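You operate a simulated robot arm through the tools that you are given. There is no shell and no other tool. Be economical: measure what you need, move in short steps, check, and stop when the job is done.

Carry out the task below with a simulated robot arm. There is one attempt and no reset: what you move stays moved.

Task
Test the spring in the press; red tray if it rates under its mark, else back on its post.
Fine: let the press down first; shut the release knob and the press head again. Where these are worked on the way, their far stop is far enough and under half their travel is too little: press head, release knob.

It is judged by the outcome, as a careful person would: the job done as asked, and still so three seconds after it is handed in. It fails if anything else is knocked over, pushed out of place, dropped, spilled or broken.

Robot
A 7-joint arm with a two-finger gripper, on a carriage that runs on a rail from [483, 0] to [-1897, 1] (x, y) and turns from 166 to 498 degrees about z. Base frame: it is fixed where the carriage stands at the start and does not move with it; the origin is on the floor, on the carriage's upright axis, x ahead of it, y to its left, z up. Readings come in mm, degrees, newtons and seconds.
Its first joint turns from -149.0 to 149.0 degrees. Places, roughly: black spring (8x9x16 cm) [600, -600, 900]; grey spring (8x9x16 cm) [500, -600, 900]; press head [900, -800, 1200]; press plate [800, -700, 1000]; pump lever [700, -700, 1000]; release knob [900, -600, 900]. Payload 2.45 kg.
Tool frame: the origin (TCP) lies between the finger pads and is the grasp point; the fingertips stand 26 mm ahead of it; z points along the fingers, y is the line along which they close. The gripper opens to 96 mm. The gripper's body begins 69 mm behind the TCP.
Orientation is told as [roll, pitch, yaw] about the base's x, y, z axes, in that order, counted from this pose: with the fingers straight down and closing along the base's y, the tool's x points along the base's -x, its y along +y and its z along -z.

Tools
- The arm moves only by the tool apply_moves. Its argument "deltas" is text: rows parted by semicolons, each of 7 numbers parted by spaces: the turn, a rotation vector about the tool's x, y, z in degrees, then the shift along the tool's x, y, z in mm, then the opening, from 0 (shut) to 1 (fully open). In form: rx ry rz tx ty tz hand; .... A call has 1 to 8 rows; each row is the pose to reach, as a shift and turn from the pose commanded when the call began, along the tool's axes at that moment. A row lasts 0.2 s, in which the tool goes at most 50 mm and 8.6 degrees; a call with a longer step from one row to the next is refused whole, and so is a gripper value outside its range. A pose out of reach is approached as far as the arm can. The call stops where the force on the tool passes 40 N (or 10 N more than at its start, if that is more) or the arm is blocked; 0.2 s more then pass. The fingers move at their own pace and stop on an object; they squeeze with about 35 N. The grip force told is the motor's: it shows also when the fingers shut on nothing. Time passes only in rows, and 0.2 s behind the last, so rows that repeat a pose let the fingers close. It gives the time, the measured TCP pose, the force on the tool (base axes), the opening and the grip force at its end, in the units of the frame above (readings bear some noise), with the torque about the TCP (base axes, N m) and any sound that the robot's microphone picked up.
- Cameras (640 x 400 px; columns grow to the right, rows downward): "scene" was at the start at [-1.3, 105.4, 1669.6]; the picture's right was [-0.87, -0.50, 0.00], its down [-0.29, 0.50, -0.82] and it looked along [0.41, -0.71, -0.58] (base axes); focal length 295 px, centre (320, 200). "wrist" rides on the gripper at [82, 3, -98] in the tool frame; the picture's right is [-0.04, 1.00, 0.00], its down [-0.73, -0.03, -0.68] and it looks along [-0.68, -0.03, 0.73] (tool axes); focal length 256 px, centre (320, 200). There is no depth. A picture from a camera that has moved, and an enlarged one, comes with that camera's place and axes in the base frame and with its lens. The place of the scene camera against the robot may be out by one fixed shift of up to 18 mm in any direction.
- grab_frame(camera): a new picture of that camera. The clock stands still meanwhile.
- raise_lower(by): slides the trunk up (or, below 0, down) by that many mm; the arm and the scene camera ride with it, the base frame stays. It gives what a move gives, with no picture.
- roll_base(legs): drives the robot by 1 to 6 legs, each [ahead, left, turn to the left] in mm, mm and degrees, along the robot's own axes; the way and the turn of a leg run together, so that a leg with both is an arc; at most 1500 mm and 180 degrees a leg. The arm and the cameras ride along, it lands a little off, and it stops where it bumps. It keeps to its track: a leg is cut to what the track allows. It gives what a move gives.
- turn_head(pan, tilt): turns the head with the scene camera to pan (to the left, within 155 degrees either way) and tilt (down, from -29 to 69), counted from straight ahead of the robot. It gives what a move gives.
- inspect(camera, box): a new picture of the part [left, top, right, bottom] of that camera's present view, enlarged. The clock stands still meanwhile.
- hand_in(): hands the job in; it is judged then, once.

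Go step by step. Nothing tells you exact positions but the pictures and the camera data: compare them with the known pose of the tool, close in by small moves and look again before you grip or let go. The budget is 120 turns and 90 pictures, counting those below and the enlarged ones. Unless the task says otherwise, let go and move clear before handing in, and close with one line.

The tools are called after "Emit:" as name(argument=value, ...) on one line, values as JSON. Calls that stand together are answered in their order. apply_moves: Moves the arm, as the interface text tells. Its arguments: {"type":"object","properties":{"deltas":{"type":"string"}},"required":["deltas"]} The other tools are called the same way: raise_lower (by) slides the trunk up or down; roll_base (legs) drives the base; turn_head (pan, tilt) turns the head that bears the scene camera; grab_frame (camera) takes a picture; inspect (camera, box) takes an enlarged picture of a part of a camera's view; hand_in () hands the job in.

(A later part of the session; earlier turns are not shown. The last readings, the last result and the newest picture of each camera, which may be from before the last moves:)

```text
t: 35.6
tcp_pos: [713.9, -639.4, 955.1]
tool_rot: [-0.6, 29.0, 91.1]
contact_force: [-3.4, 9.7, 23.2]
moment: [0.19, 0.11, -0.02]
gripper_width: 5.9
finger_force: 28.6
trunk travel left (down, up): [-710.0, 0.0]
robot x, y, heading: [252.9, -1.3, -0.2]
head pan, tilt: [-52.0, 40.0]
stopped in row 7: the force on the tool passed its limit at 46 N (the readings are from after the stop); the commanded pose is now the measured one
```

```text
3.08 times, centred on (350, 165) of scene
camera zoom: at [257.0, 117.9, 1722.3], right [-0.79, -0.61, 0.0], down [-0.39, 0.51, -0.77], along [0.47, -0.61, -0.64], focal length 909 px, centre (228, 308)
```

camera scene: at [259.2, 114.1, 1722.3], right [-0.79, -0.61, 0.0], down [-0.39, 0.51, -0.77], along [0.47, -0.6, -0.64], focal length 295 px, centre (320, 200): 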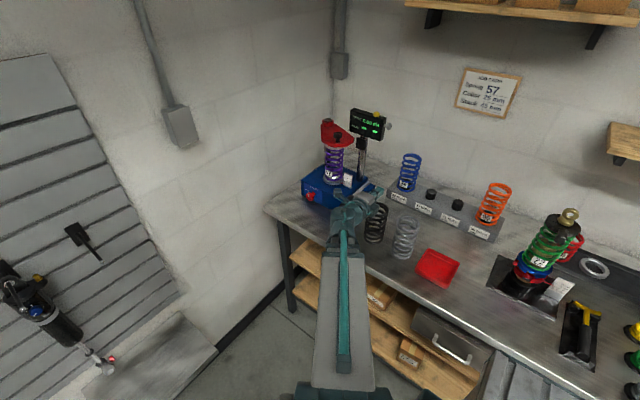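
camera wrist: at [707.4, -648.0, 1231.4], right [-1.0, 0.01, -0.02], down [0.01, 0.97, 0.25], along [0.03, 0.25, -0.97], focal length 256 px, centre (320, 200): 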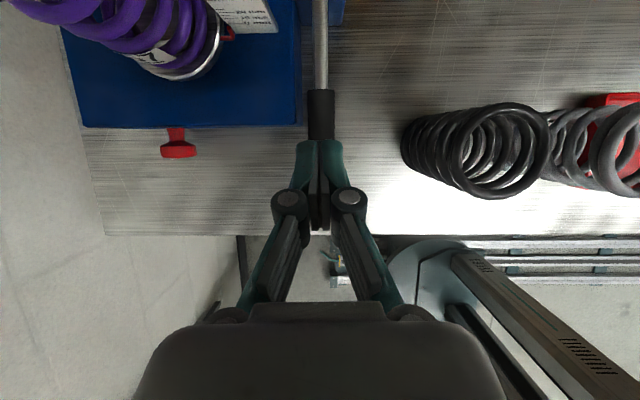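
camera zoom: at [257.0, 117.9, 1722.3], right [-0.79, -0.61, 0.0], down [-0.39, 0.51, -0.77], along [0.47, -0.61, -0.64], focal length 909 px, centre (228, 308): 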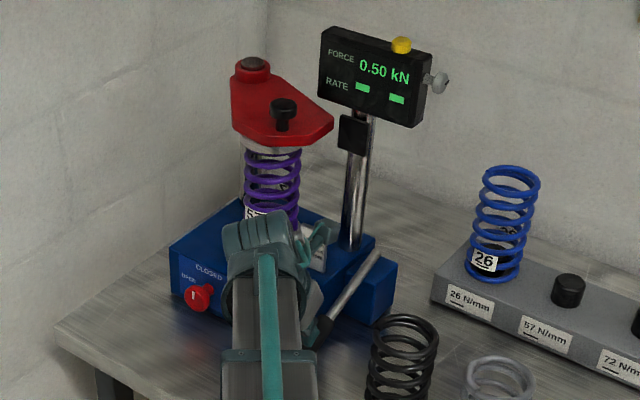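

0.50 kN after two strokes and the lever returns by itself. One more stroke.

Emit:
apply_moves(deltas="0 0 0 14 0 -26 0; 0 0 0 27 0 -51 0; 0 0 0 27 0 -51 0; 0 0 0 14 0 -26 0; 0 0 0 4 0 -8 0; 0 0 0 0 0 0 0; 0 0 0 14 0 -26 0")

Emit:
inspect(camera="scene", box=[290, 100, 410, 230])

```text
t: 37.2
tcp_pos: [714.3, -639.2, 980.4]
tool_rot: [-0.5, 28.7, 91.0]
contact_force: [1.1, 0.9, 2.5]
moment: [0.02, -0.01, 0.0]
gripper_width: 0.1
finger_force: 28.6
trunk travel left (down, up): [-710.0, 0.0]
robot x, y, heading: [251.7, -3.3, -0.2]
head pan, tilt: [-52.0, 40.0]
```

```text
3.08 times, centred on (350, 165) of scene
camera zoom: at [258.5, 115.3, 1722.1], right [-0.79, -0.61, 0.0], down [-0.39, 0.51, -0.77], along [0.47, -0.6, -0.64], focal length 909 px, centre (228, 308)
```

zoom: 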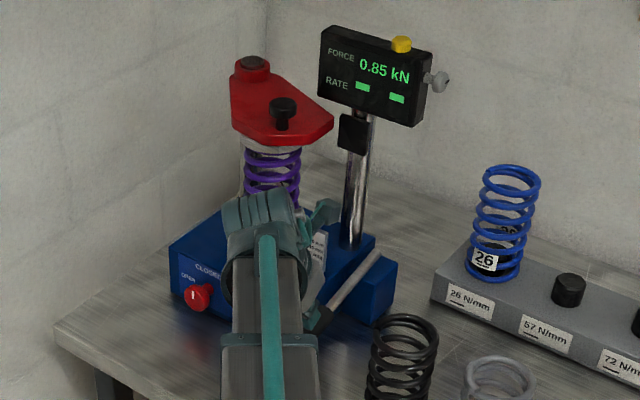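

0.85 kN, no rate shown yet. Another stroke.

Emit:
apply_moves(deltas="0 0 0 13 0 -25 0; 0 0 0 13 0 -25 0; 0 0 0 0 0 0 0; 0 0 0 -8 0 14 0; 0 0 0 -12 0 23 0; 0 0 0 0 0 0 0")

Emit:
inspect(camera="scene", box=[290, 100, 410, 230])

Emit:
grab_frame(camera="wrist")

```text
t: 38.6
tcp_pos: [714.4, -639.2, 980.5]
tool_rot: [-0.5, 28.7, 91.1]
contact_force: [-0.1, 2.5, 1.7]
moment: [0.07, -0.01, 0.02]
gripper_width: 0.0
finger_force: 28.7
trunk travel left (down, up): [-710.0, 0.0]
robot x, y, heading: [250.3, -2.1, 0.0]
head pan, tilt: [-52.0, 40.0]
```

```text
3.08 times, centred on (350, 165) of scene
camera zoom: at [258.9, 114.8, 1722.3], right [-0.79, -0.61, 0.0], down [-0.39, 0.51, -0.77], along [0.47, -0.6, -0.64], focal length 909 px, centre (228, 308)
```

zoom: 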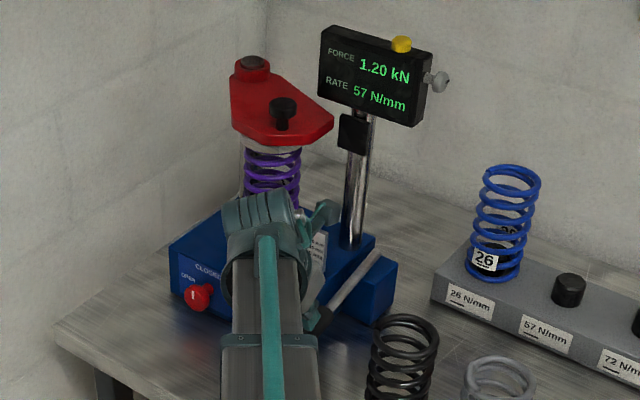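

```text
47 pictures are left
camera wrist: at [710.9, -664.2, 1105.6], right [-1.0, 0.01, -0.03], down [0.0, 0.97, 0.24], along [0.03, 0.24, -0.97], focal length 256 px, centre (320, 200)
```

wrist: 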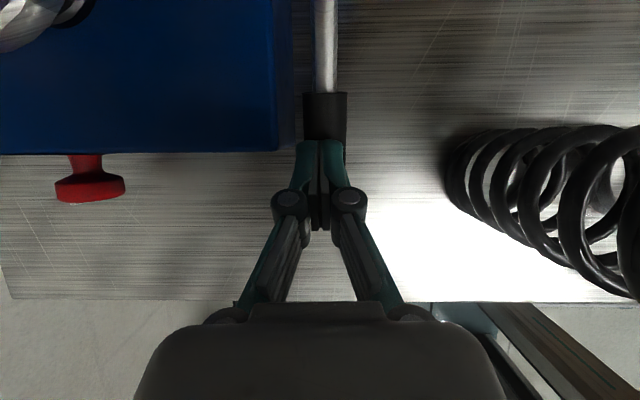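

A rate has appeared; I read it enlarged.

Emit:
inspect(camera="scene", box=[344, 105, 378, 126])

Emit:
inspect(camera="scene", box=[320, 115, 376, 165])

```text
16.00 times, centred on (361, 116) of scene
camera zoom: at [258.9, 114.8, 1722.3], right [-0.79, -0.61, 0.0], down [-0.39, 0.51, -0.77], along [0.47, -0.6, -0.64], focal length 4726 px, centre (-336, 1552)
```

zoom: 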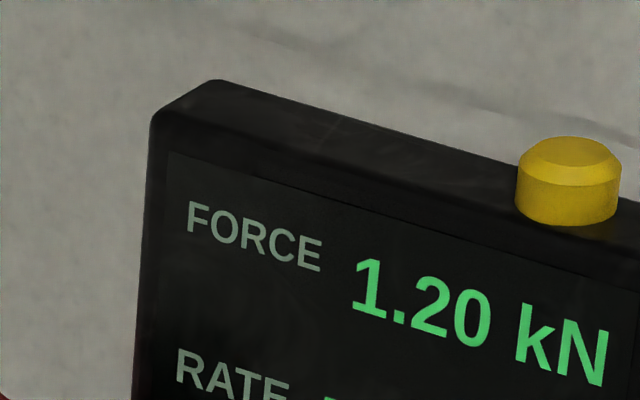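

```text
8.00 times, centred on (348, 140) of scene
camera zoom: at [258.9, 114.8, 1722.3], right [-0.79, -0.61, 0.0], down [-0.39, 0.51, -0.77], along [0.47, -0.6, -0.64], focal length 2363 px, centre (96, 680)
```

zoom: 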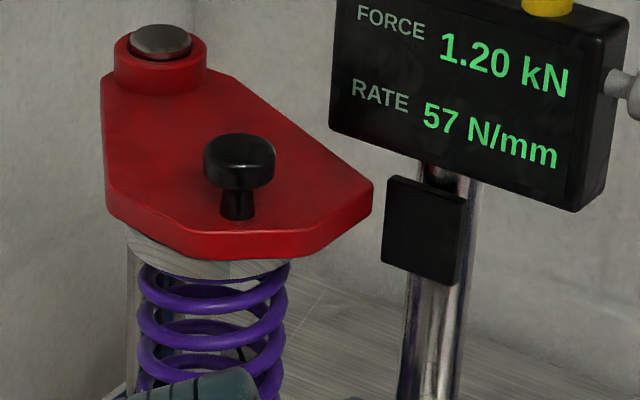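

It rates 57 N/mm against its mark 57: not under, so it goes back on the 57 post. Now the release knob (≈[880, -625, 930]): I bring the tool in front of it, tilted slightly down.

Emit:
apply_moves(deltas="0 8 0 19 0 -35 0; 0 16 0 -20 0 -57 0; 0 24 0 -42 -40 -69 0.3; 0 32 0 -60 -80 -78 0.65; 0 40 0 -68 -125 -83 0.65; 0 46 0 -72 -166 -74 0.65; 0 46 0 -72 -166 -74 0.65")

Emit:
grab_frame(camera="wrist")

Emit:
inspect(camera="scene", box=[290, 100, 410, 230])

```text
t: 40.2
tcp_pos: [879.9, -537.6, 1011.1]
tool_rot: [-1.7, 74.7, 89.8]
contact_force: [-0.3, 0.6, 0.2]
moment: [-0.04, -0.02, 0.01]
gripper_width: 62.3
finger_force: 0.0
trunk travel left (down, up): [-710.0, 0.0]
robot x, y, heading: [252.3, 0.5, -0.1]
head pan, tilt: [-52.0, 40.0]
```

```text
44 pictures are left
camera wrist: at [873.2, -465.1, 1116.3], right [-1.0, -0.01, -0.05], down [0.01, 0.85, -0.53], along [0.05, -0.53, -0.85], focal length 256 px, centre (320, 200)
```

wrist: 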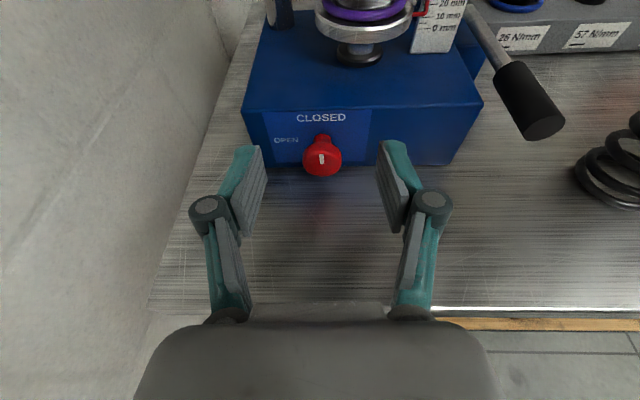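

```text
3.08 times, centred on (350, 165) of scene
camera zoom: at [258.7, 114.6, 1722.3], right [-0.79, -0.61, 0.0], down [-0.39, 0.51, -0.77], along [0.47, -0.6, -0.64], focal length 909 px, centre (228, 308)
```

zoom: 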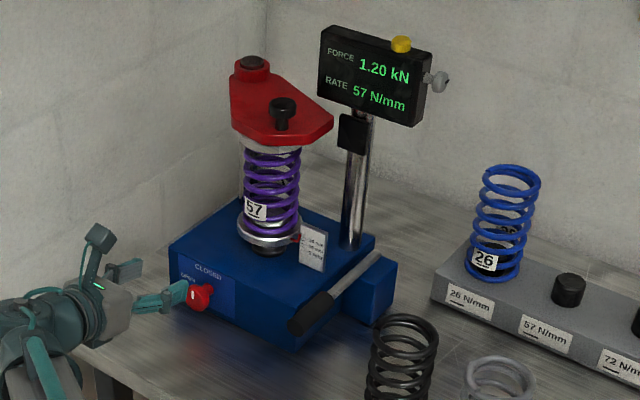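

Knob centre ≈ [881, -622, 936]. I roll the gripper +40° and move close in front of it.

Emit:
apply_moves(deltas="2.1 0 7.7 -13 0 9 0.65; 4.1 0 15.5 -26 0 18 0.65; 6.2 0 23.2 -40 0 27 0.65; 8.3 0 30.9 -54 0 36 0.65; 10.4 0 38.6 -67 -1 44 0.65")

Emit:
grab_frame(camera="wrist")

Emit:
inspect(camera="scene", box=[270, 140, 370, 230])

```text
t: 41.4
tcp_pos: [880.8, -562.4, 936.2]
tool_rot: [-72.8, 47.3, 24.0]
contact_force: [-0.9, 0.2, 0.2]
moment: [0.0, 0.02, 0.01]
gripper_width: 62.2
finger_force: 0.1
trunk travel left (down, up): [-710.0, 0.0]
robot x, y, heading: [253.6, 0.4, 0.0]
head pan, tilt: [-52.0, 40.0]
```

```text
42 pictures are left
camera wrist: at [809.1, -491.2, 1013.0], right [-0.73, -0.01, -0.68], down [0.35, 0.86, -0.38], along [0.58, -0.52, -0.63], focal length 256 px, centre (320, 200)
```

wrist: 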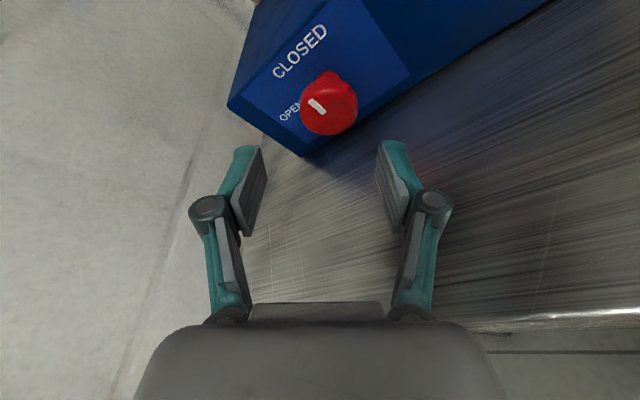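

```text
4.44 times, centred on (320, 185) of scene
camera zoom: at [259.1, 114.3, 1722.4], right [-0.79, -0.61, 0.0], down [-0.39, 0.51, -0.77], along [0.47, -0.6, -0.64], focal length 1313 px, centre (320, 267)
```

zoom: 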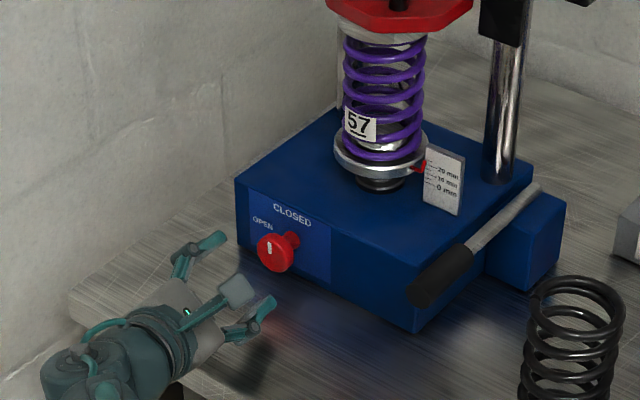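

Knob front ≈ [880.5, -628, 930]. I go in, and grip.

Emit:
apply_moves(deltas="0 0 0 4 1.4 20 0.65; 0 0 0 8 2.8 40 0.65; 0 0 0 12.3 4.2 61 0.65; 0 0 0 12.3 4.2 61 0.4; 0 0 0 12.3 4.2 61 0; 0 0 0 12.3 4.2 61 0")

Emit:
grab_frame(camera="wrist")

```text
t: 42.8
tcp_pos: [880.1, -624.7, 927.5]
tool_rot: [-72.7, 47.2, 24.1]
contact_force: [-10.4, 5.6, -11.9]
moment: [0.07, -0.01, -0.06]
gripper_width: 36.6
finger_force: 45.2
trunk travel left (down, up): [-710.0, 0.0]
robot x, y, heading: [254.1, -2.1, -0.1]
head pan, tilt: [-52.0, 40.0]
```

```text
40 pictures are left
camera wrist: at [808.6, -553.0, 1006.4], right [-0.74, 0.0, -0.68], down [0.35, 0.86, -0.38], along [0.58, -0.52, -0.63], focal length 256 px, centre (320, 200)
```

wrist: 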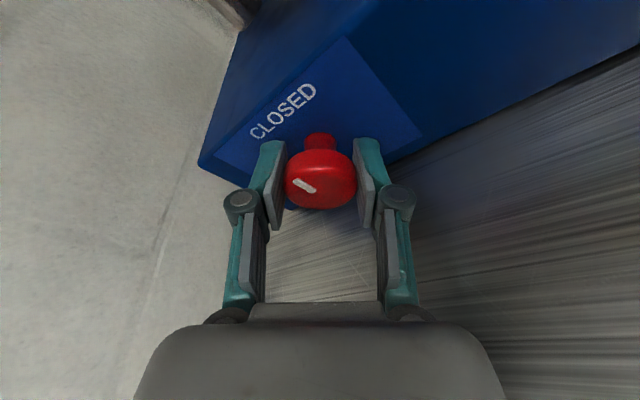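

Gripped. Now I turn it counter-clockwise toward OPEN.

Emit:
apply_moves(deltas="-2.1 0 -7.7 0 3 0 0; -4.1 0 -15.5 0 3 0 0; -6.2 0 -23.2 0 3 0 0; -8.3 0 -30.9 0 3 0 0; -10.4 0 -38.6 0 2 0 0; -12.4 0 -46.4 0 2 0 0; -14.5 0 -54.1 0 1 0 0; -16.6 0 -61.8 0 1 0 0")

Emit:
apply_moves(deltas="-2.1 0 -7.7 0 0 0 0; -4.1 0 -15.5 0 0 0 0; -6.2 0 -23.2 0 0 0 0; -7.3 0 -27 0 0 0 0; -7.3 0 -27 0 0 0 0")

Emit:
grab_frame(camera="wrist")

Emit:
inspect(camera="scene", box=[290, 90, 410, 210])

```text
t: 44.6
tcp_pos: [882.8, -624.2, 928.4]
tool_rot: [59.2, 61.9, 147.6]
contact_force: [20.6, -3.2, 11.7]
moment: [0.66, -0.07, -0.01]
gripper_width: 36.4
finger_force: 45.2
trunk travel left (down, up): [-710.0, 0.0]
robot x, y, heading: [253.2, -0.7, -0.2]
head pan, tilt: [-52.0, 40.0]
```

```text
t: 45.8
tcp_pos: [882.8, -624.3, 925.8]
tool_rot: [78.1, 36.8, 162.5]
contact_force: [20.3, -1.1, -0.1]
moment: [-0.13, -0.47, 0.6]
gripper_width: 36.5
finger_force: 44.7
trunk travel left (down, up): [-710.0, 0.0]
robot x, y, heading: [251.6, 1.8, -0.1]
head pan, tilt: [-52.0, 40.0]
```

```text
39 pictures are left
camera wrist: at [960.3, -549.0, 994.9], right [-0.65, -0.01, 0.76], down [-0.42, 0.84, -0.35], along [-0.63, -0.55, -0.55], focal length 256 px, centre (320, 200)
```

wrist: 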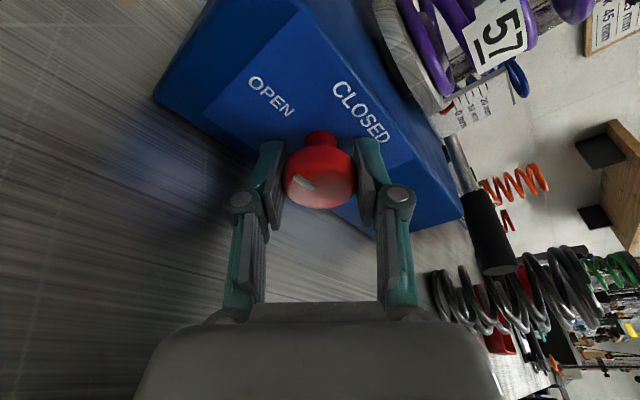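

```text
3.33 times, centred on (350, 150) of scene
camera zoom: at [261.2, 114.5, 1722.2], right [-0.79, -0.61, 0.0], down [-0.4, 0.51, -0.77], along [0.47, -0.6, -0.64], focal length 985 px, centre (220, 367)
```

zoom: 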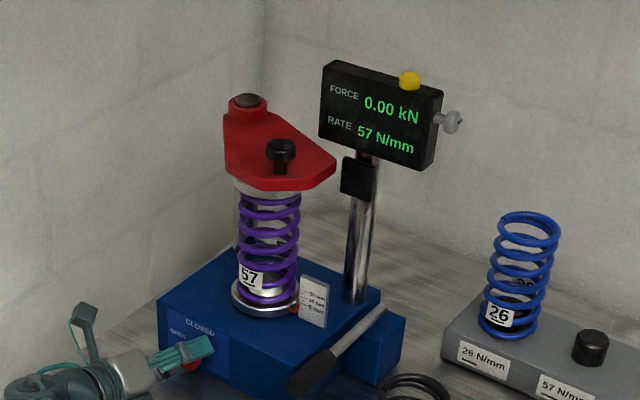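

The press is let down (0.00 kN, plate at 0 mm). I turn the knob back to CLOSED while still holding it.

Emit:
apply_moves(deltas="2.1 0 7.7 0 0 0 0; 4.1 0 15.5 0 0 0 0; 6.2 0 23.2 0 0 0 0; 8.3 0 30.9 0 0 0 0; 10.4 0 38.6 0 0 0 0; 12.4 0 46.4 0 0 0 0; 14.5 0 54.1 0 0 0 0; 16.6 0 61.8 0 0 0 0")

Emit:
apply_moves(deltas="2.1 0 7.7 0 0 0 0; 4.1 0 15.5 0 0 0 0; 6.2 0 23.2 0 0 0 0; 7.8 0 29 0 0 0 0; 7.8 0 29 0 0 0 0")

Emit:
grab_frame(camera="wrist")

```text
t: 47.6
tcp_pos: [882.3, -624.5, 926.1]
tool_rot: [-40.0, 70.3, 52.9]
contact_force: [16.9, 4.8, -8.9]
moment: [-0.6, 0.02, -0.03]
gripper_width: 36.5
finger_force: 45.3
trunk travel left (down, up): [-710.0, 0.0]
robot x, y, heading: [250.9, -5.8, -0.2]
head pan, tilt: [-52.0, 40.0]
```

```text
t: 48.8
tcp_pos: [881.3, -624.2, 927.1]
tool_rot: [-73.9, 45.3, 23.2]
contact_force: [5.2, 11.5, -14.2]
moment: [0.3, 0.12, 0.5]
gripper_width: 36.4
finger_force: 44.6
trunk travel left (down, up): [-710.0, 0.0]
robot x, y, heading: [250.3, 0.7, -0.3]
head pan, tilt: [-52.0, 40.0]
```

```text
37 pictures are left
camera wrist: at [806.1, -553.1, 1003.2], right [-0.71, 0.0, -0.7], down [0.36, 0.86, -0.37], along [0.6, -0.52, -0.61], focal length 256 px, centre (320, 200)
```

wrist: 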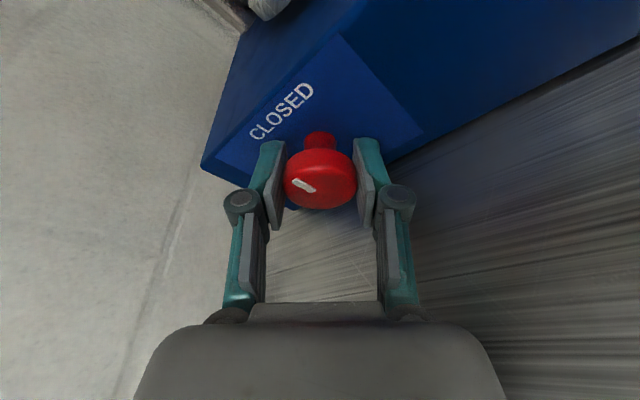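

Knob is shut again. I release, back out, roll level and rise to view the press head.

Emit:
apply_moves(deltas="0 0 0 0 0 0 0.65; 0 0 0 -10 0 -38 0.65; 0 0 0 -22 0 -82 0.65; -2.1 0 -7.7 10 -29 -96 0.65; -4.1 0 -15.5 43 -58 -105 0.65; -6.2 0 -23.2 73 -84 -113 0.65; -8.3 0 -30.9 73 -84 -113 0.65; -10.8 0 -38.6 73 -84 -113 0.65")

Emit:
grab_frame(camera="wrist")

Emit:
grab_frame(camera="scene")

```text
t: 50.6
tcp_pos: [872.3, -534.8, 1059.3]
tool_rot: [-8.4, 74.4, 83.0]
contact_force: [-0.7, -0.2, -1.0]
moment: [-0.03, -0.02, -0.03]
gripper_width: 62.7
finger_force: 0.2
trunk travel left (down, up): [-710.0, 0.0]
robot x, y, heading: [249.4, -1.5, 0.3]
head pan, tilt: [-52.0, 40.0]
```

```text
36 pictures are left
camera wrist: at [863.6, -462.3, 1164.5], right [-1.0, -0.01, -0.08], down [0.04, 0.85, -0.53], along [0.07, -0.53, -0.85], focal length 256 px, centre (320, 200)
```

wrist: 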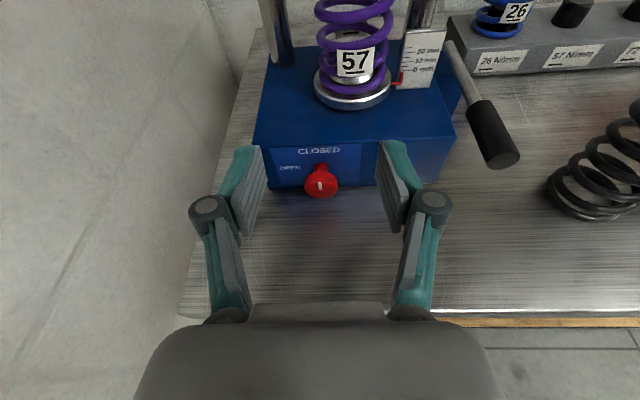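

```text
35 pictures are left
camera scene: at [259.1, 114.4, 1722.3], right [-0.79, -0.61, 0.0], down [-0.39, 0.51, -0.77], along [0.47, -0.6, -0.64], focal length 295 px, centre (320, 200)
```

scene: 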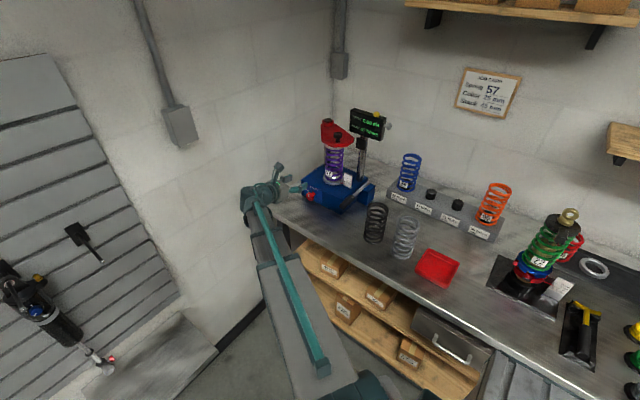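

Knob mark points to CLOSED. The head swings on the left rear post (≈[932, -830]) with its handle at ≈[820, -720, 1198]; I take a radial, downward-tilted pose and then drive nearer.

Emit:
apply_moves(deltas="5.4 0 -1.5 24 30 2 0.65; 10.9 0 -2.9 48 60 4 0.65; 16.3 0 -4.4 72 91 6 0.65; 21.8 0 -5.9 96 121 8 0.65; 27.2 0 -7.3 120 151 10 0.65; 32.6 0 -8.8 144 181 12 0.65; 38 0 -10.2 168 212 14 0.65; 43.5 0 -11.7 192 242 16 0.65")

Emit:
apply_moves(deltas="0 -8 0 0 0 0 0.65; 0 -16 0 0 0 0 0.65; 0 -24 0 0 0 0 0.65; 0 -30 0 0 0 0 0.65")

Emit:
roll_base(legs=[[150, 0, 0]])

Emit:
grab_frame(camera="wrist")

```text
t: 52.4
tcp_pos: [725.9, -545.0, 1205.3]
tool_rot: [-8.8, 76.6, 117.5]
contact_force: [-0.2, -0.4, -0.2]
moment: [0.01, -0.01, 0.03]
gripper_width: 62.5
finger_force: 0.0
out of reach, approached as far as the arm can: row 6, 7, 8
trunk travel left (down, up): [-710.0, 0.0]
robot x, y, heading: [253.6, 1.1, -0.3]
head pan, tilt: [-52.0, 40.0]
```

```text
t: 53.4
tcp_pos: [744.4, -530.8, 1202.5]
tool_rot: [-2.9, 46.7, 122.6]
contact_force: [-0.6, -0.3, -0.5]
moment: [-0.02, 0.0, 0.0]
gripper_width: 62.2
finger_force: 0.0
out of reach, approached as far as the arm can: row 1, 2, 3, 4
trunk travel left (down, up): [-710.0, 0.0]
robot x, y, heading: [250.9, 0.7, 0.0]
head pan, tilt: [-52.0, 40.0]
```

```text
t: 54.8
tcp_pos: [892.6, -531.0, 1202.4]
tool_rot: [-2.8, 46.8, 122.6]
contact_force: [0.7, 1.3, -0.1]
moment: [0.01, 0.04, -0.03]
gripper_width: 62.6
finger_force: 0.0
trunk travel left (down, up): [-710.0, 0.0]
robot x, y, heading: [398.8, -0.8, -0.2]
head pan, tilt: [-52.0, 40.0]
```

```text
34 pictures are left
camera wrist: at [877.4, -521.8, 1330.4], right [-0.84, -0.55, -0.06], down [-0.54, 0.84, -0.07], along [0.09, -0.02, -1.0], focal length 256 px, centre (320, 200)
```

wrist: 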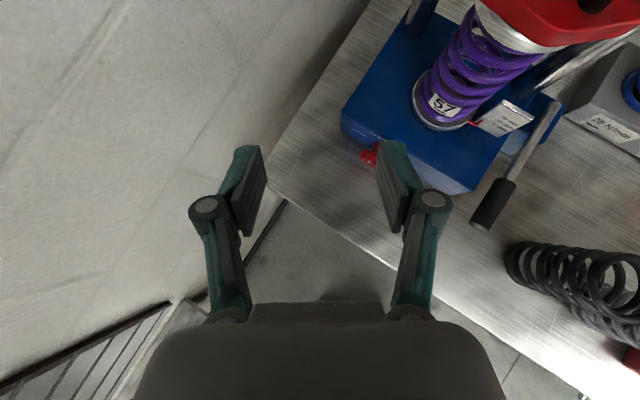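

I move toward the head's handle, staying above it.

Emit:
apply_moves(deltas="0 0 0 30 10 -20 0.5; 0 0 0 42 50 -10 0.5; 0 0 0 54 90 0 0.5; 0 0 0 64 128 10 0.5; 0 0 0 72 162 20 0.5; 0 0 0 72 162 20 0.5")

Emit:
grab_frame(camera="wrist")

Emit:
turn_head(pan=-60, tilt=38)

Emit:
grab_frame(camera="scene")

```text
t: 56.2
tcp_pos: [870.3, -631.6, 1232.6]
tool_rot: [-3.3, 47.2, 115.9]
contact_force: [0.5, 0.2, -0.8]
moment: [0.0, -0.03, -0.04]
gripper_width: 47.9
finger_force: 0.0
out of reach, approached as far as the arm can: row 1, 2, 3, 4, 5, 6
trunk travel left (down, up): [-710.0, 0.0]
robot x, y, heading: [399.4, -0.3, -0.2]
head pan, tilt: [-52.0, 40.0]
```

```text
33 pictures are left
camera wrist: at [855.5, -620.6, 1359.7], right [-0.89, -0.45, -0.07], down [-0.45, 0.89, -0.08], along [0.1, -0.04, -0.99], focal length 256 px, centre (320, 200)
```

wrist: 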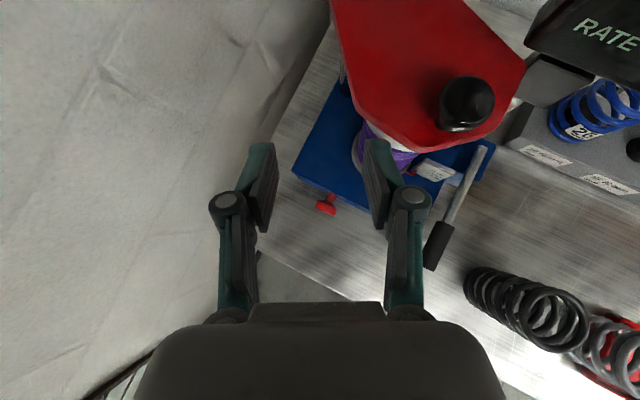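

```text
t: 56.9
tcp_pos: [871.7, -631.7, 1232.6]
tool_rot: [-3.4, 47.3, 116.1]
contact_force: [-0.5, 0.0, 0.4]
moment: [0.01, 0.01, 0.0]
gripper_width: 47.8
finger_force: 0.1
trunk travel left (down, up): [-710.0, 0.0]
robot x, y, heading: [401.8, -0.1, -0.1]
head pan, tilt: [-60.0, 38.0]
```

```text
32 pictures are left
camera scene: at [398.4, 106.7, 1725.3], right [-0.87, -0.5, 0.0], down [-0.31, 0.53, -0.79], along [0.39, -0.68, -0.62], focal length 295 px, centre (320, 200)
```

scene: 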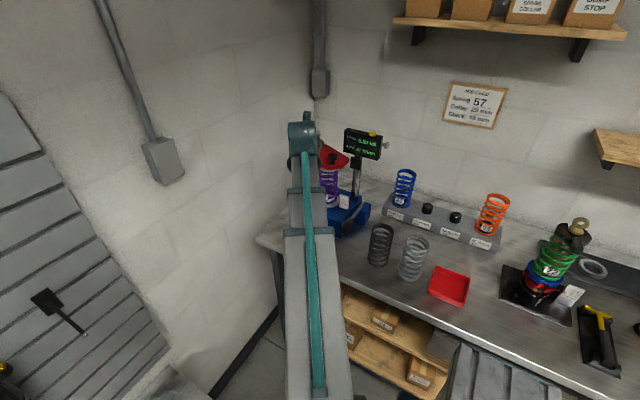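

The arm is again slightly too folded; handle ≈ [817, -724, 1195]. I drive back 80 mm and retry.

Emit:
roll_base(legs=[[-85, 0, 0]])

Emit:
grab_frame(camera="wrist")

```text
t: 58.0
tcp_pos: [784.6, -631.2, 1233.0]
tool_rot: [-3.4, 47.2, 115.8]
contact_force: [-0.7, -0.8, -0.3]
moment: [0.05, -0.01, 0.0]
gripper_width: 47.8
finger_force: 0.0
trunk travel left (down, up): [-710.0, 0.0]
robot x, y, heading: [313.6, 0.1, -0.1]
head pan, tilt: [-60.0, 38.0]
```

```text
31 pictures are left
camera wrist: at [769.1, -621.3, 1359.9], right [-0.89, -0.45, -0.07], down [-0.45, 0.89, -0.08], along [0.1, -0.04, -0.99], focal length 256 px, centre (320, 200)
```

wrist: 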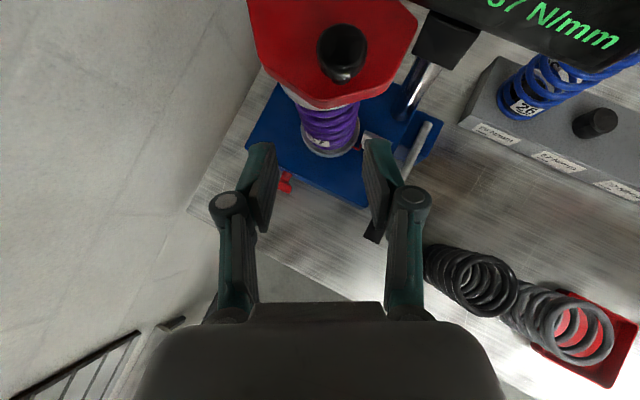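

Handle cap ≈ [818, -722, top 1203]. I move in and grip it.

Emit:
apply_moves(deltas="0 0 0 17 5 10 0.55; 0 0 0 34.5 9.6 30 0.55; 0 0 0 34.5 9.6 58 0.55; 0 0 0 34.5 9.6 86 0.55; 0 0 0 34.5 9.6 86 0; 0 0 0 34.5 9.6 86 0")

Emit:
grab_frame(camera="wrist")

```text
t: 59.4
tcp_pos: [823.1, -709.5, 1197.5]
tool_rot: [-3.3, 47.1, 115.3]
contact_force: [-1.6, 0.6, -4.0]
moment: [0.04, -0.17, -0.14]
gripper_width: 32.5
finger_force: 45.1
out of reach, approached as far as the arm can: row 2, 3, 4, 5, 6
trunk travel left (down, up): [-710.0, 0.0]
robot x, y, heading: [314.2, 0.6, -0.2]
head pan, tilt: [-60.0, 38.0]
```

```text
30 pictures are left
camera wrist: at [808.0, -699.4, 1325.5], right [-0.9, -0.44, -0.07], down [-0.43, 0.9, -0.08], along [0.09, -0.04, -0.99], focal length 256 px, centre (320, 200)
```

wrist: 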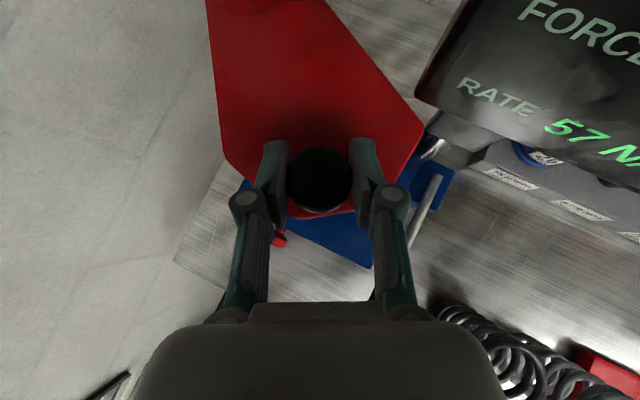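

Gripped. Pivot refined to ≈[917, -792], radius ≈120 mm. I steepen the tool about the handle for reach, then swing.

Emit:
apply_moves(deltas="0 -8 0 1.5 0 -1.5 0; 0 -16 0 3 0 -3 0; 0 -24 0 4 0 -4 0; 0 -28 0 5 0 -5 0")

```text
t: 60.4
tcp_pos: [842.6, -701.4, 1205.2]
tool_rot: [-2.4, 19.1, 116.1]
contact_force: [8.1, -4.7, -22.7]
moment: [-0.98, -0.48, 0.41]
gripper_width: 32.6
finger_force: 44.8
out of reach, approached as far as the arm can: row 1, 2, 3, 4
trunk travel left (down, up): [-710.0, 0.0]
robot x, y, heading: [313.0, -1.7, -0.1]
head pan, tilt: [-60.0, 38.0]
```

The limit is a wrist-yaw one (tool yaw versus arm azimuth). I yaw the tool back 20° about the handle and relieve the lift.

Emit:
apply_moves(deltas="-2.2 0 6.3 -0.7 0 2 0; -4.4 0 12.6 -1.4 0 4 0; -6.5 0 18.9 -2 0 5.5 0")

Emit:
grab_frame(camera="wrist")

```text
t: 61.2
tcp_pos: [838.0, -699.3, 1204.4]
tool_rot: [-2.5, 18.6, 97.5]
contact_force: [6.1, 0.9, 17.2]
moment: [0.28, -0.19, 0.69]
gripper_width: 32.7
finger_force: 45.0
trunk travel left (down, up): [-710.0, 0.0]
robot x, y, heading: [317.9, 1.5, -0.2]
head pan, tilt: [-60.0, 38.0]
```

```text
29 pictures are left
camera wrist: at [836.5, -745.6, 1323.1], right [-0.99, -0.11, -0.05], down [-0.12, 0.9, 0.41], along [0.0, 0.41, -0.91], focal length 256 px, centre (320, 200)
```

wrist: 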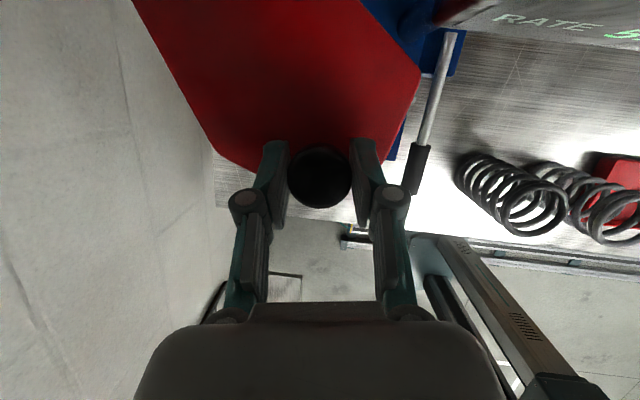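

Model fits (radius 122, now at 130°). I swing the head open along the arc.

Emit:
apply_moves(deltas="0 0 0 -7 -15 -3.5 0; 0 0 0 -12.6 -29.5 -5.9 0; 0 0 0 -15.7 -45 -7 0; 0 0 0 -17.8 -60.8 -7.6 0; 0 0 0 -17 -76.5 -7.2 0; 0 0 0 -15.2 -92.5 -6.7 0; 0 0 0 -10.5 -107.5 -5 0; 0 0 0 -4.8 -122.4 -3.2 0")

Emit:
grab_frame(camera="wrist")

```text
t: 63.0
tcp_pos: [960.7, -674.5, 1203.5]
tool_rot: [-2.2, 18.4, 97.9]
contact_force: [0.1, 8.7, -22.9]
moment: [0.23, 0.27, -0.36]
gripper_width: 32.3
finger_force: 44.8
trunk travel left (down, up): [-710.0, 0.0]
robot x, y, heading: [316.7, -2.5, 0.1]
head pan, tilt: [-60.0, 38.0]
```

```text
28 pictures are left
camera wrist: at [959.8, -723.1, 1323.2], right [-0.99, -0.11, -0.05], down [-0.12, 0.9, 0.42], along [0.0, 0.42, -0.91], focal length 256 px, centre (320, 200)
```

wrist: 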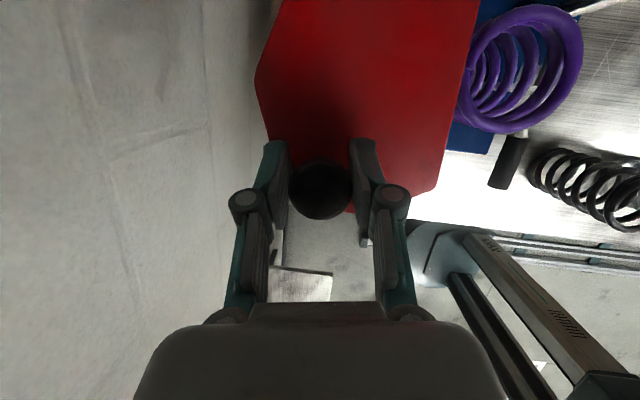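

The head swings freely and the spring is uncovered. I continue to its far stop.

Emit:
apply_moves(deltas="0 0 0 9 -11.9 4.6 0; 0 0 0 18.5 -24.4 7.8 0; 0 0 0 29.6 -35.5 11.5 0; 0 0 0 41.9 -45 15.6 0")

Emit:
grab_frame(camera="wrist")

Emit:
inspect(camera="scene", box=[260, 100, 480, 260])

```text
t: 64.0
tcp_pos: [1009.5, -717.3, 1207.5]
tool_rot: [-2.2, 18.7, 97.5]
contact_force: [0.4, 0.1, -0.8]
moment: [-0.06, 0.0, -0.01]
gripper_width: 0.1
finger_force: 28.3
trunk travel left (down, up): [-710.0, 0.0]
robot x, y, heading: [314.0, 3.9, -0.1]
head pan, tilt: [-60.0, 38.0]
```

```text
27 pictures are left
camera wrist: at [1006.4, -764.0, 1327.5], right [-0.99, -0.11, -0.05], down [-0.12, 0.91, 0.41], along [0.0, 0.41, -0.91], focal length 256 px, centre (320, 200)
```

wrist: 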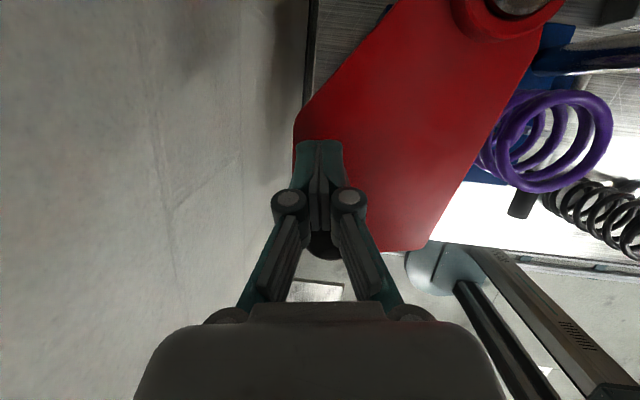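

```text
2.50 times, centred on (370, 180) of scene
camera zoom: at [314.8, 106.7, 1725.6], right [-0.87, -0.5, 0.0], down [-0.31, 0.53, -0.79], along [0.39, -0.68, -0.62], focal length 738 px, centre (195, 250)
```

zoom: 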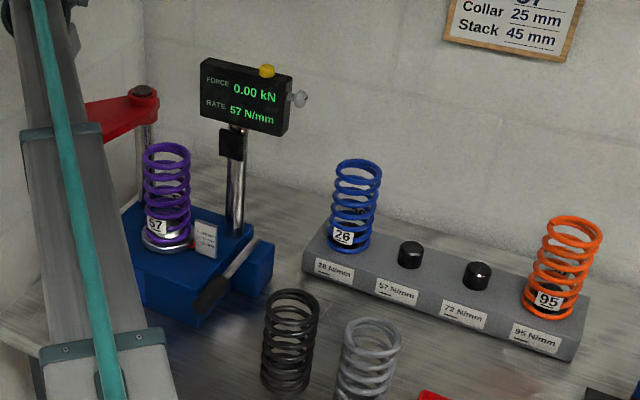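

The head is open (~90°, at its stop) and the fingers slipped clear of its handle. Next I lift, stand the tool vertical and turn it to close along y above the spring.

Emit:
apply_moves(deltas="0 0 0 9 0 -26 0; 0 -8 0 18 0 -52 0; 0 -16 0 22 0 -62 0; 0 -18.6 0 22 0 -62 0.5")

Emit:
apply_moves(deltas="0 0 8 -2 20 0 1; 0 0 16 -4 40 0 1; 0 0 24 -6 62 0 1; 0 0 32 -8 84 0 1; 0 0 40 -10 106 0 1; 0 0 48 -12 128 0 1; 0 0 56 -14 148 0 1; 0 0 64 -16 169 0 1")

Emit:
apply_moves(deltas="0 0 8 0 0 0 1; 0 0 16 0 0 0 1; 0 0 24 0 0 0 1; 0 0 33 0 0 0 1")

Emit:
grab_frame(camera="wrist")

```text
t: 65.0
tcp_pos: [1007.0, -716.7, 1272.1]
tool_rot: [-2.3, -0.2, 98.4]
contact_force: [0.3, 0.0, 0.3]
moment: [0.0, 0.03, 0.0]
gripper_width: 48.2
finger_force: 0.2
trunk travel left (down, up): [-710.0, 0.0]
robot x, y, heading: [317.6, -2.8, -0.4]
head pan, tilt: [-60.0, 38.0]
```

```text
t: 66.8
tcp_pos: [836.5, -724.5, 1266.4]
tool_rot: [-0.8, -1.9, 34.4]
contact_force: [-0.2, -0.3, -0.7]
moment: [0.01, 0.0, 0.04]
gripper_width: 96.0
finger_force: 0.1
trunk travel left (down, up): [-710.0, 0.0]
robot x, y, heading: [314.5, 1.7, -0.4]
head pan, tilt: [-60.0, 38.0]
```

```text
refused: row 4 steps farther than a row can; nothing moved
```

```text
25 pictures are left
camera wrist: at [763.6, -768.4, 1362.0], right [-0.53, 0.85, -0.01], down [0.6, 0.38, 0.71], along [0.6, 0.37, -0.71], focal length 256 px, centre (320, 200)
```

wrist: 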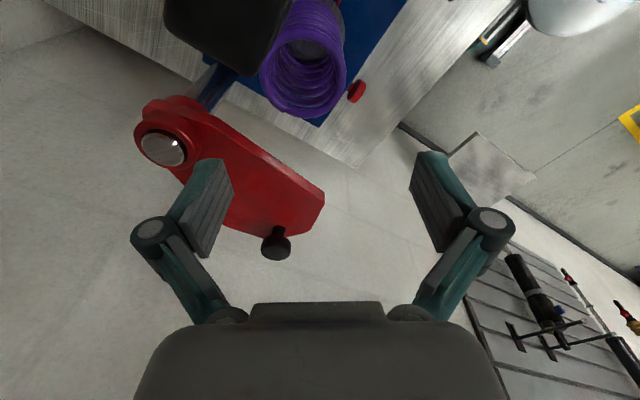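

Rotation's rest was refused by a slightly long step; I repeat it in smaller steps, over the spring.

Emit:
apply_moves(deltas="0 0 8 0 0 0 1; 0 0 16 0 0 0 1; 0 0 24 0 0 0 1; 0 0 32 0 0 0 1; 0 0 34.4 0 0 0 1")

Emit:
grab_frame(camera="wrist")

Emit:
inspect(camera="scene", box=[260, 80, 440, 230])

```text
t: 68.0
tcp_pos: [838.6, -724.0, 1266.2]
tool_rot: [0.6, -2.1, -0.1]
contact_force: [0.4, -0.7, 0.6]
moment: [0.0, 0.01, 0.01]
gripper_width: 95.8
finger_force: 0.1
trunk travel left (down, up): [-710.0, 0.0]
robot x, y, heading: [317.0, 1.6, -0.3]
head pan, tilt: [-60.0, 38.0]
```

```text
24 pictures are left
camera wrist: at [752.1, -721.9, 1361.7], right [0.04, 1.0, 0.01], down [0.71, -0.04, 0.71], along [0.71, -0.02, -0.71], focal length 256 px, centre (320, 200)
```

wrist: 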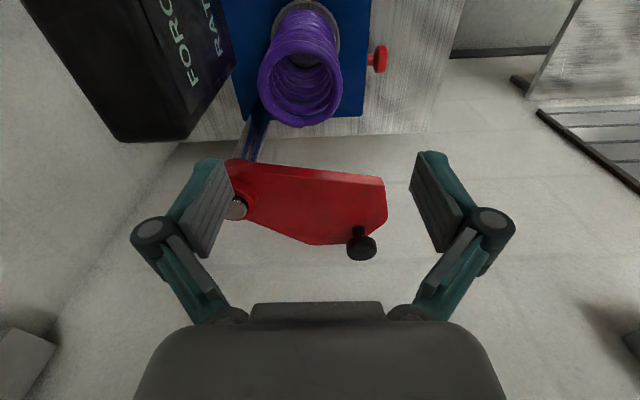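

```text
2.67 times, centred on (350, 155) of scene
camera zoom: at [314.0, 106.6, 1725.3], right [-0.87, -0.5, 0.0], down [-0.31, 0.53, -0.79], along [0.39, -0.68, -0.62], focal length 788 px, centre (240, 320)
```

zoom: 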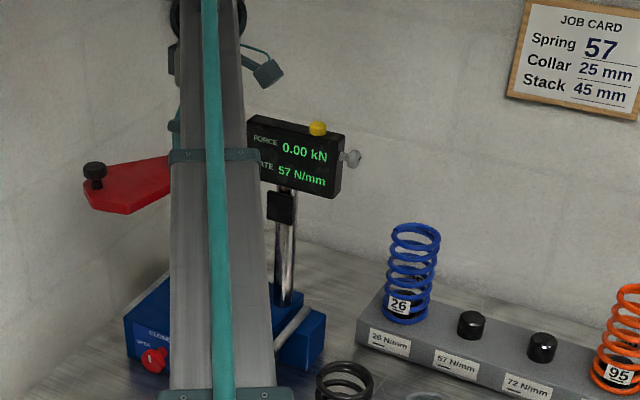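

Spring axis ≈ [841, -740], top ≈ 1120. A vertical grip would crowd the display, so I back off and take the tilted, x-closing pose instead.

Emit:
apply_moves(deltas="0 0 -8.5 0 15 -4 1; 0 0 -17 0 30 -8 1; 0 0 -25.5 0 45 -12 1; 0 0 -34 0 60 -12 1; 0 0 -42.5 0 75 -12 1; 0 0 -51 0 90 -12 1; 0 0 -59.5 0 105 -12 1; 0 0 -68 0 120 -12 1")

Emit:
apply_moves(deltas="0 0 -7 0 0 0 1; 0 0 -14 0 0 0 1; 0 0 -20 0 0 0 1")

Emit:
apply_moves(deltas="0 8.5 0 0 0 0 1; 0 17 0 0 0 0 1; 0 25.5 0 0 0 0 1; 0 34 0 0 0 0 1; 0 42.5 0 0 0 0 1; 0 51 0 0 0 0 1")

Emit:
grab_frame(camera="wrist")

```text
t: 69.8
tcp_pos: [835.9, -605.4, 1279.2]
tool_rot: [-1.8, -1.2, 68.1]
contact_force: [0.3, -0.4, 0.0]
moment: [0.03, -0.03, -0.01]
gripper_width: 95.9
finger_force: 0.1
trunk travel left (down, up): [-710.0, 0.0]
robot x, y, heading: [318.0, -0.3, -0.2]
head pan, tilt: [-60.0, 38.0]
```

```text
t: 70.6
tcp_pos: [838.1, -604.0, 1279.0]
tool_rot: [-2.0, -0.4, 88.1]
contact_force: [0.0, -0.3, 0.8]
moment: [0.02, 0.0, 0.0]
gripper_width: 96.0
finger_force: 0.0
trunk travel left (down, up): [-710.0, 0.0]
robot x, y, heading: [314.7, 3.3, 0.1]
head pan, tilt: [-60.0, 38.0]
```

```text
t: 72.0
tcp_pos: [837.0, -603.7, 1279.0]
tool_rot: [-3.3, 50.6, 85.4]
contact_force: [-0.3, 0.6, -0.3]
moment: [0.02, -0.01, 0.0]
gripper_width: 96.4
finger_force: 0.0
trunk travel left (down, up): [-710.0, 0.0]
robot x, y, heading: [318.9, -1.9, -0.1]
head pan, tilt: [-60.0, 38.0]
```

```text
22 pictures are left
camera wrist: at [829.9, -579.5, 1404.9], right [-1.0, 0.06, -0.07], down [0.07, 0.99, -0.13], along [0.06, -0.14, -0.99], focal length 256 px, centre (320, 200)
```

wrist: 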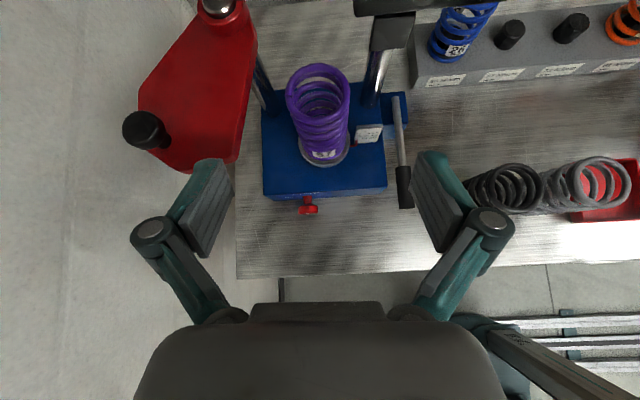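

Good overview: spring axis ≈ [842, -735], top ≈1135; the 57 post ≈ [492, -925]. I approach to a standoff and check alignment.

Emit:
apply_moves(deltas="0 0 -2 -18 0 30 0.93; 0 0 -4 -36 0 60 0.93; 0 0 -5.3 -56 -1 90 0.93; 0 0 -5.3 -56 -1 125 0.93")

Emit:
grab_frame(camera="wrist")

```text
t: 73.0
tcp_pos: [841.0, -666.1, 1156.5]
tool_rot: [3.1, 50.4, 93.7]
contact_force: [0.4, 0.0, -0.3]
moment: [0.01, -0.01, 0.0]
gripper_width: 89.4
finger_force: 0.0
trunk travel left (down, up): [-710.0, 0.0]
robot x, y, heading: [314.5, 1.6, 0.1]
head pan, tilt: [-60.0, 38.0]
```

```text
21 pictures are left
camera wrist: at [841.6, -642.3, 1282.2], right [-1.0, 0.0, 0.0], down [0.0, 0.99, -0.13], along [0.0, -0.13, -0.99], focal length 256 px, centre (320, 200)
```

wrist: 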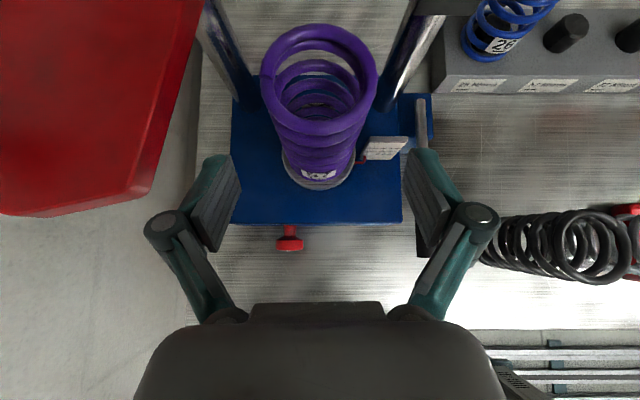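

Well aligned. I go in and grip the spring's upper part.

Emit:
apply_moves(deltas="0 0 0 0 -0.6 24 0.93; 0 0 0 0 -0.6 48 0.93; 0 0 0 -0.7 -0.6 72 0.93; 0 0 0 -0.7 -0.6 94 0.93; 0 0 0 -0.7 -0.6 94 0; 0 0 0 -0.7 -0.6 94 0; 0 0 0 -0.7 -0.6 94 0")

Emit:
grab_frame(camera="wrist")

```text
t: 74.6
tcp_pos: [840.2, -738.5, 1095.5]
tool_rot: [3.0, 50.5, 93.7]
contact_force: [3.0, -0.7, 1.2]
moment: [-0.18, -0.63, 0.05]
gripper_width: 77.8
finger_force: 36.0
trunk travel left (down, up): [-710.0, 0.0]
robot x, y, heading: [315.2, -1.1, -0.1]
head pan, tilt: [-60.0, 38.0]
```

```text
20 pictures are left
camera wrist: at [841.1, -714.0, 1222.1], right [-1.0, 0.0, 0.0], down [0.0, 0.99, -0.13], along [0.0, -0.13, -0.99], focal length 256 px, centre (320, 200)
```

wrist: 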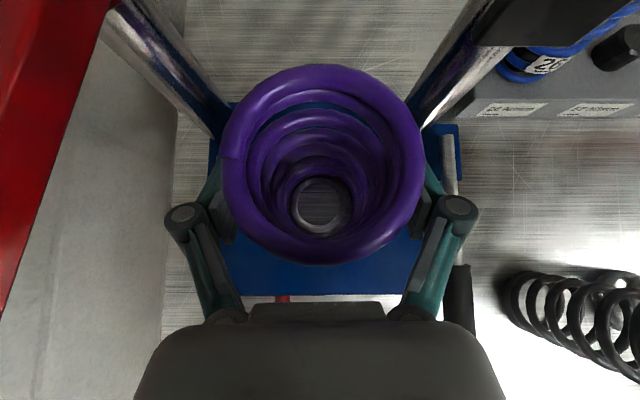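

Holding it at 77.8 mm. I lift it straight up off its seat.

Emit:
apply_moves(deltas="0 0 0 11.5 0 -9.5 0; 0 0 0 23 0 -19 0; 0 0 0 46 0 -38 0; 0 0 0 69 0 -57 0")

Emit:
inspect(camera="scene", box=[250, 80, 430, 230])

```text
t: 75.6
tcp_pos: [843.7, -736.5, 1184.0]
tool_rot: [3.1, 50.4, 93.8]
contact_force: [-0.6, 0.4, -8.0]
moment: [0.01, 0.01, 0.0]
gripper_width: 78.0
finger_force: 34.7
trunk travel left (down, up): [-710.0, 0.0]
robot x, y, heading: [316.7, -0.8, -0.1]
head pan, tilt: [-60.0, 38.0]
```

```text
2.67 times, centred on (340, 155) of scene
camera zoom: at [314.4, 106.1, 1725.3], right [-0.87, -0.5, 0.0], down [-0.31, 0.53, -0.79], along [0.39, -0.68, -0.62], focal length 788 px, centre (267, 320)
```

zoom: 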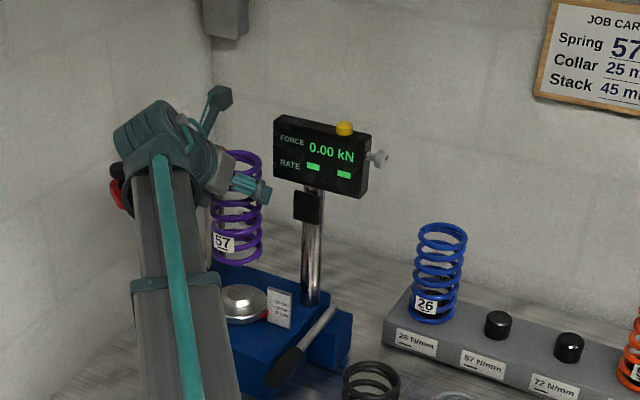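

Lifted cleanly (8 N). I draw it out forward, a bit higher, then drive the robot back for reach to the rack.

Emit:
apply_moves(deltas="0 0 0 0 0 -30 0; 0 0 0 -20 0 -60 0; 0 0 0 -41 0 -90 0")

Emit:
roll_base(legs=[[-120, 0, 0]])

Emit:
grab_frame(camera="wrist")

```text
t: 76.4
tcp_pos: [842.7, -639.6, 1211.1]
tool_rot: [3.2, 50.4, 93.6]
contact_force: [0.3, 0.0, -6.8]
moment: [0.01, -0.01, -0.04]
gripper_width: 77.9
finger_force: 34.8
trunk travel left (down, up): [-710.0, 0.0]
robot x, y, heading: [312.5, -1.2, -0.3]
head pan, tilt: [-60.0, 38.0]
```

```text
t: 77.6
tcp_pos: [723.4, -640.5, 1211.5]
tool_rot: [3.0, 50.5, 93.7]
contact_force: [-0.4, -0.4, -6.6]
moment: [0.02, -0.01, 0.0]
gripper_width: 77.9
finger_force: 35.1
trunk travel left (down, up): [-710.0, 0.0]
robot x, y, heading: [195.1, -0.3, -0.3]
head pan, tilt: [-60.0, 38.0]
```

```text
18 pictures are left
camera wrist: at [723.1, -617.6, 1337.5], right [-1.0, 0.0, 0.0], down [0.0, 0.99, -0.13], along [0.0, -0.13, -0.99], focal length 256 px, centre (320, 200)
```

wrist: 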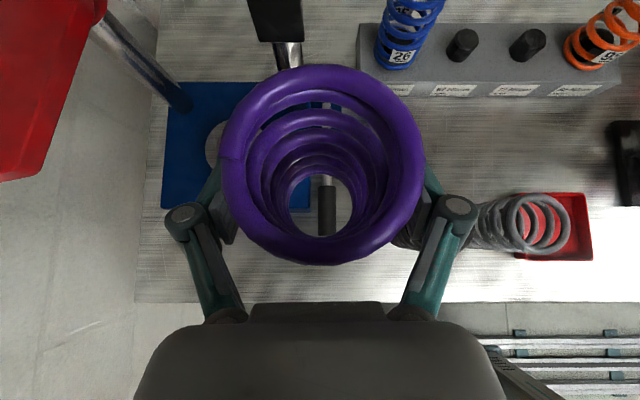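

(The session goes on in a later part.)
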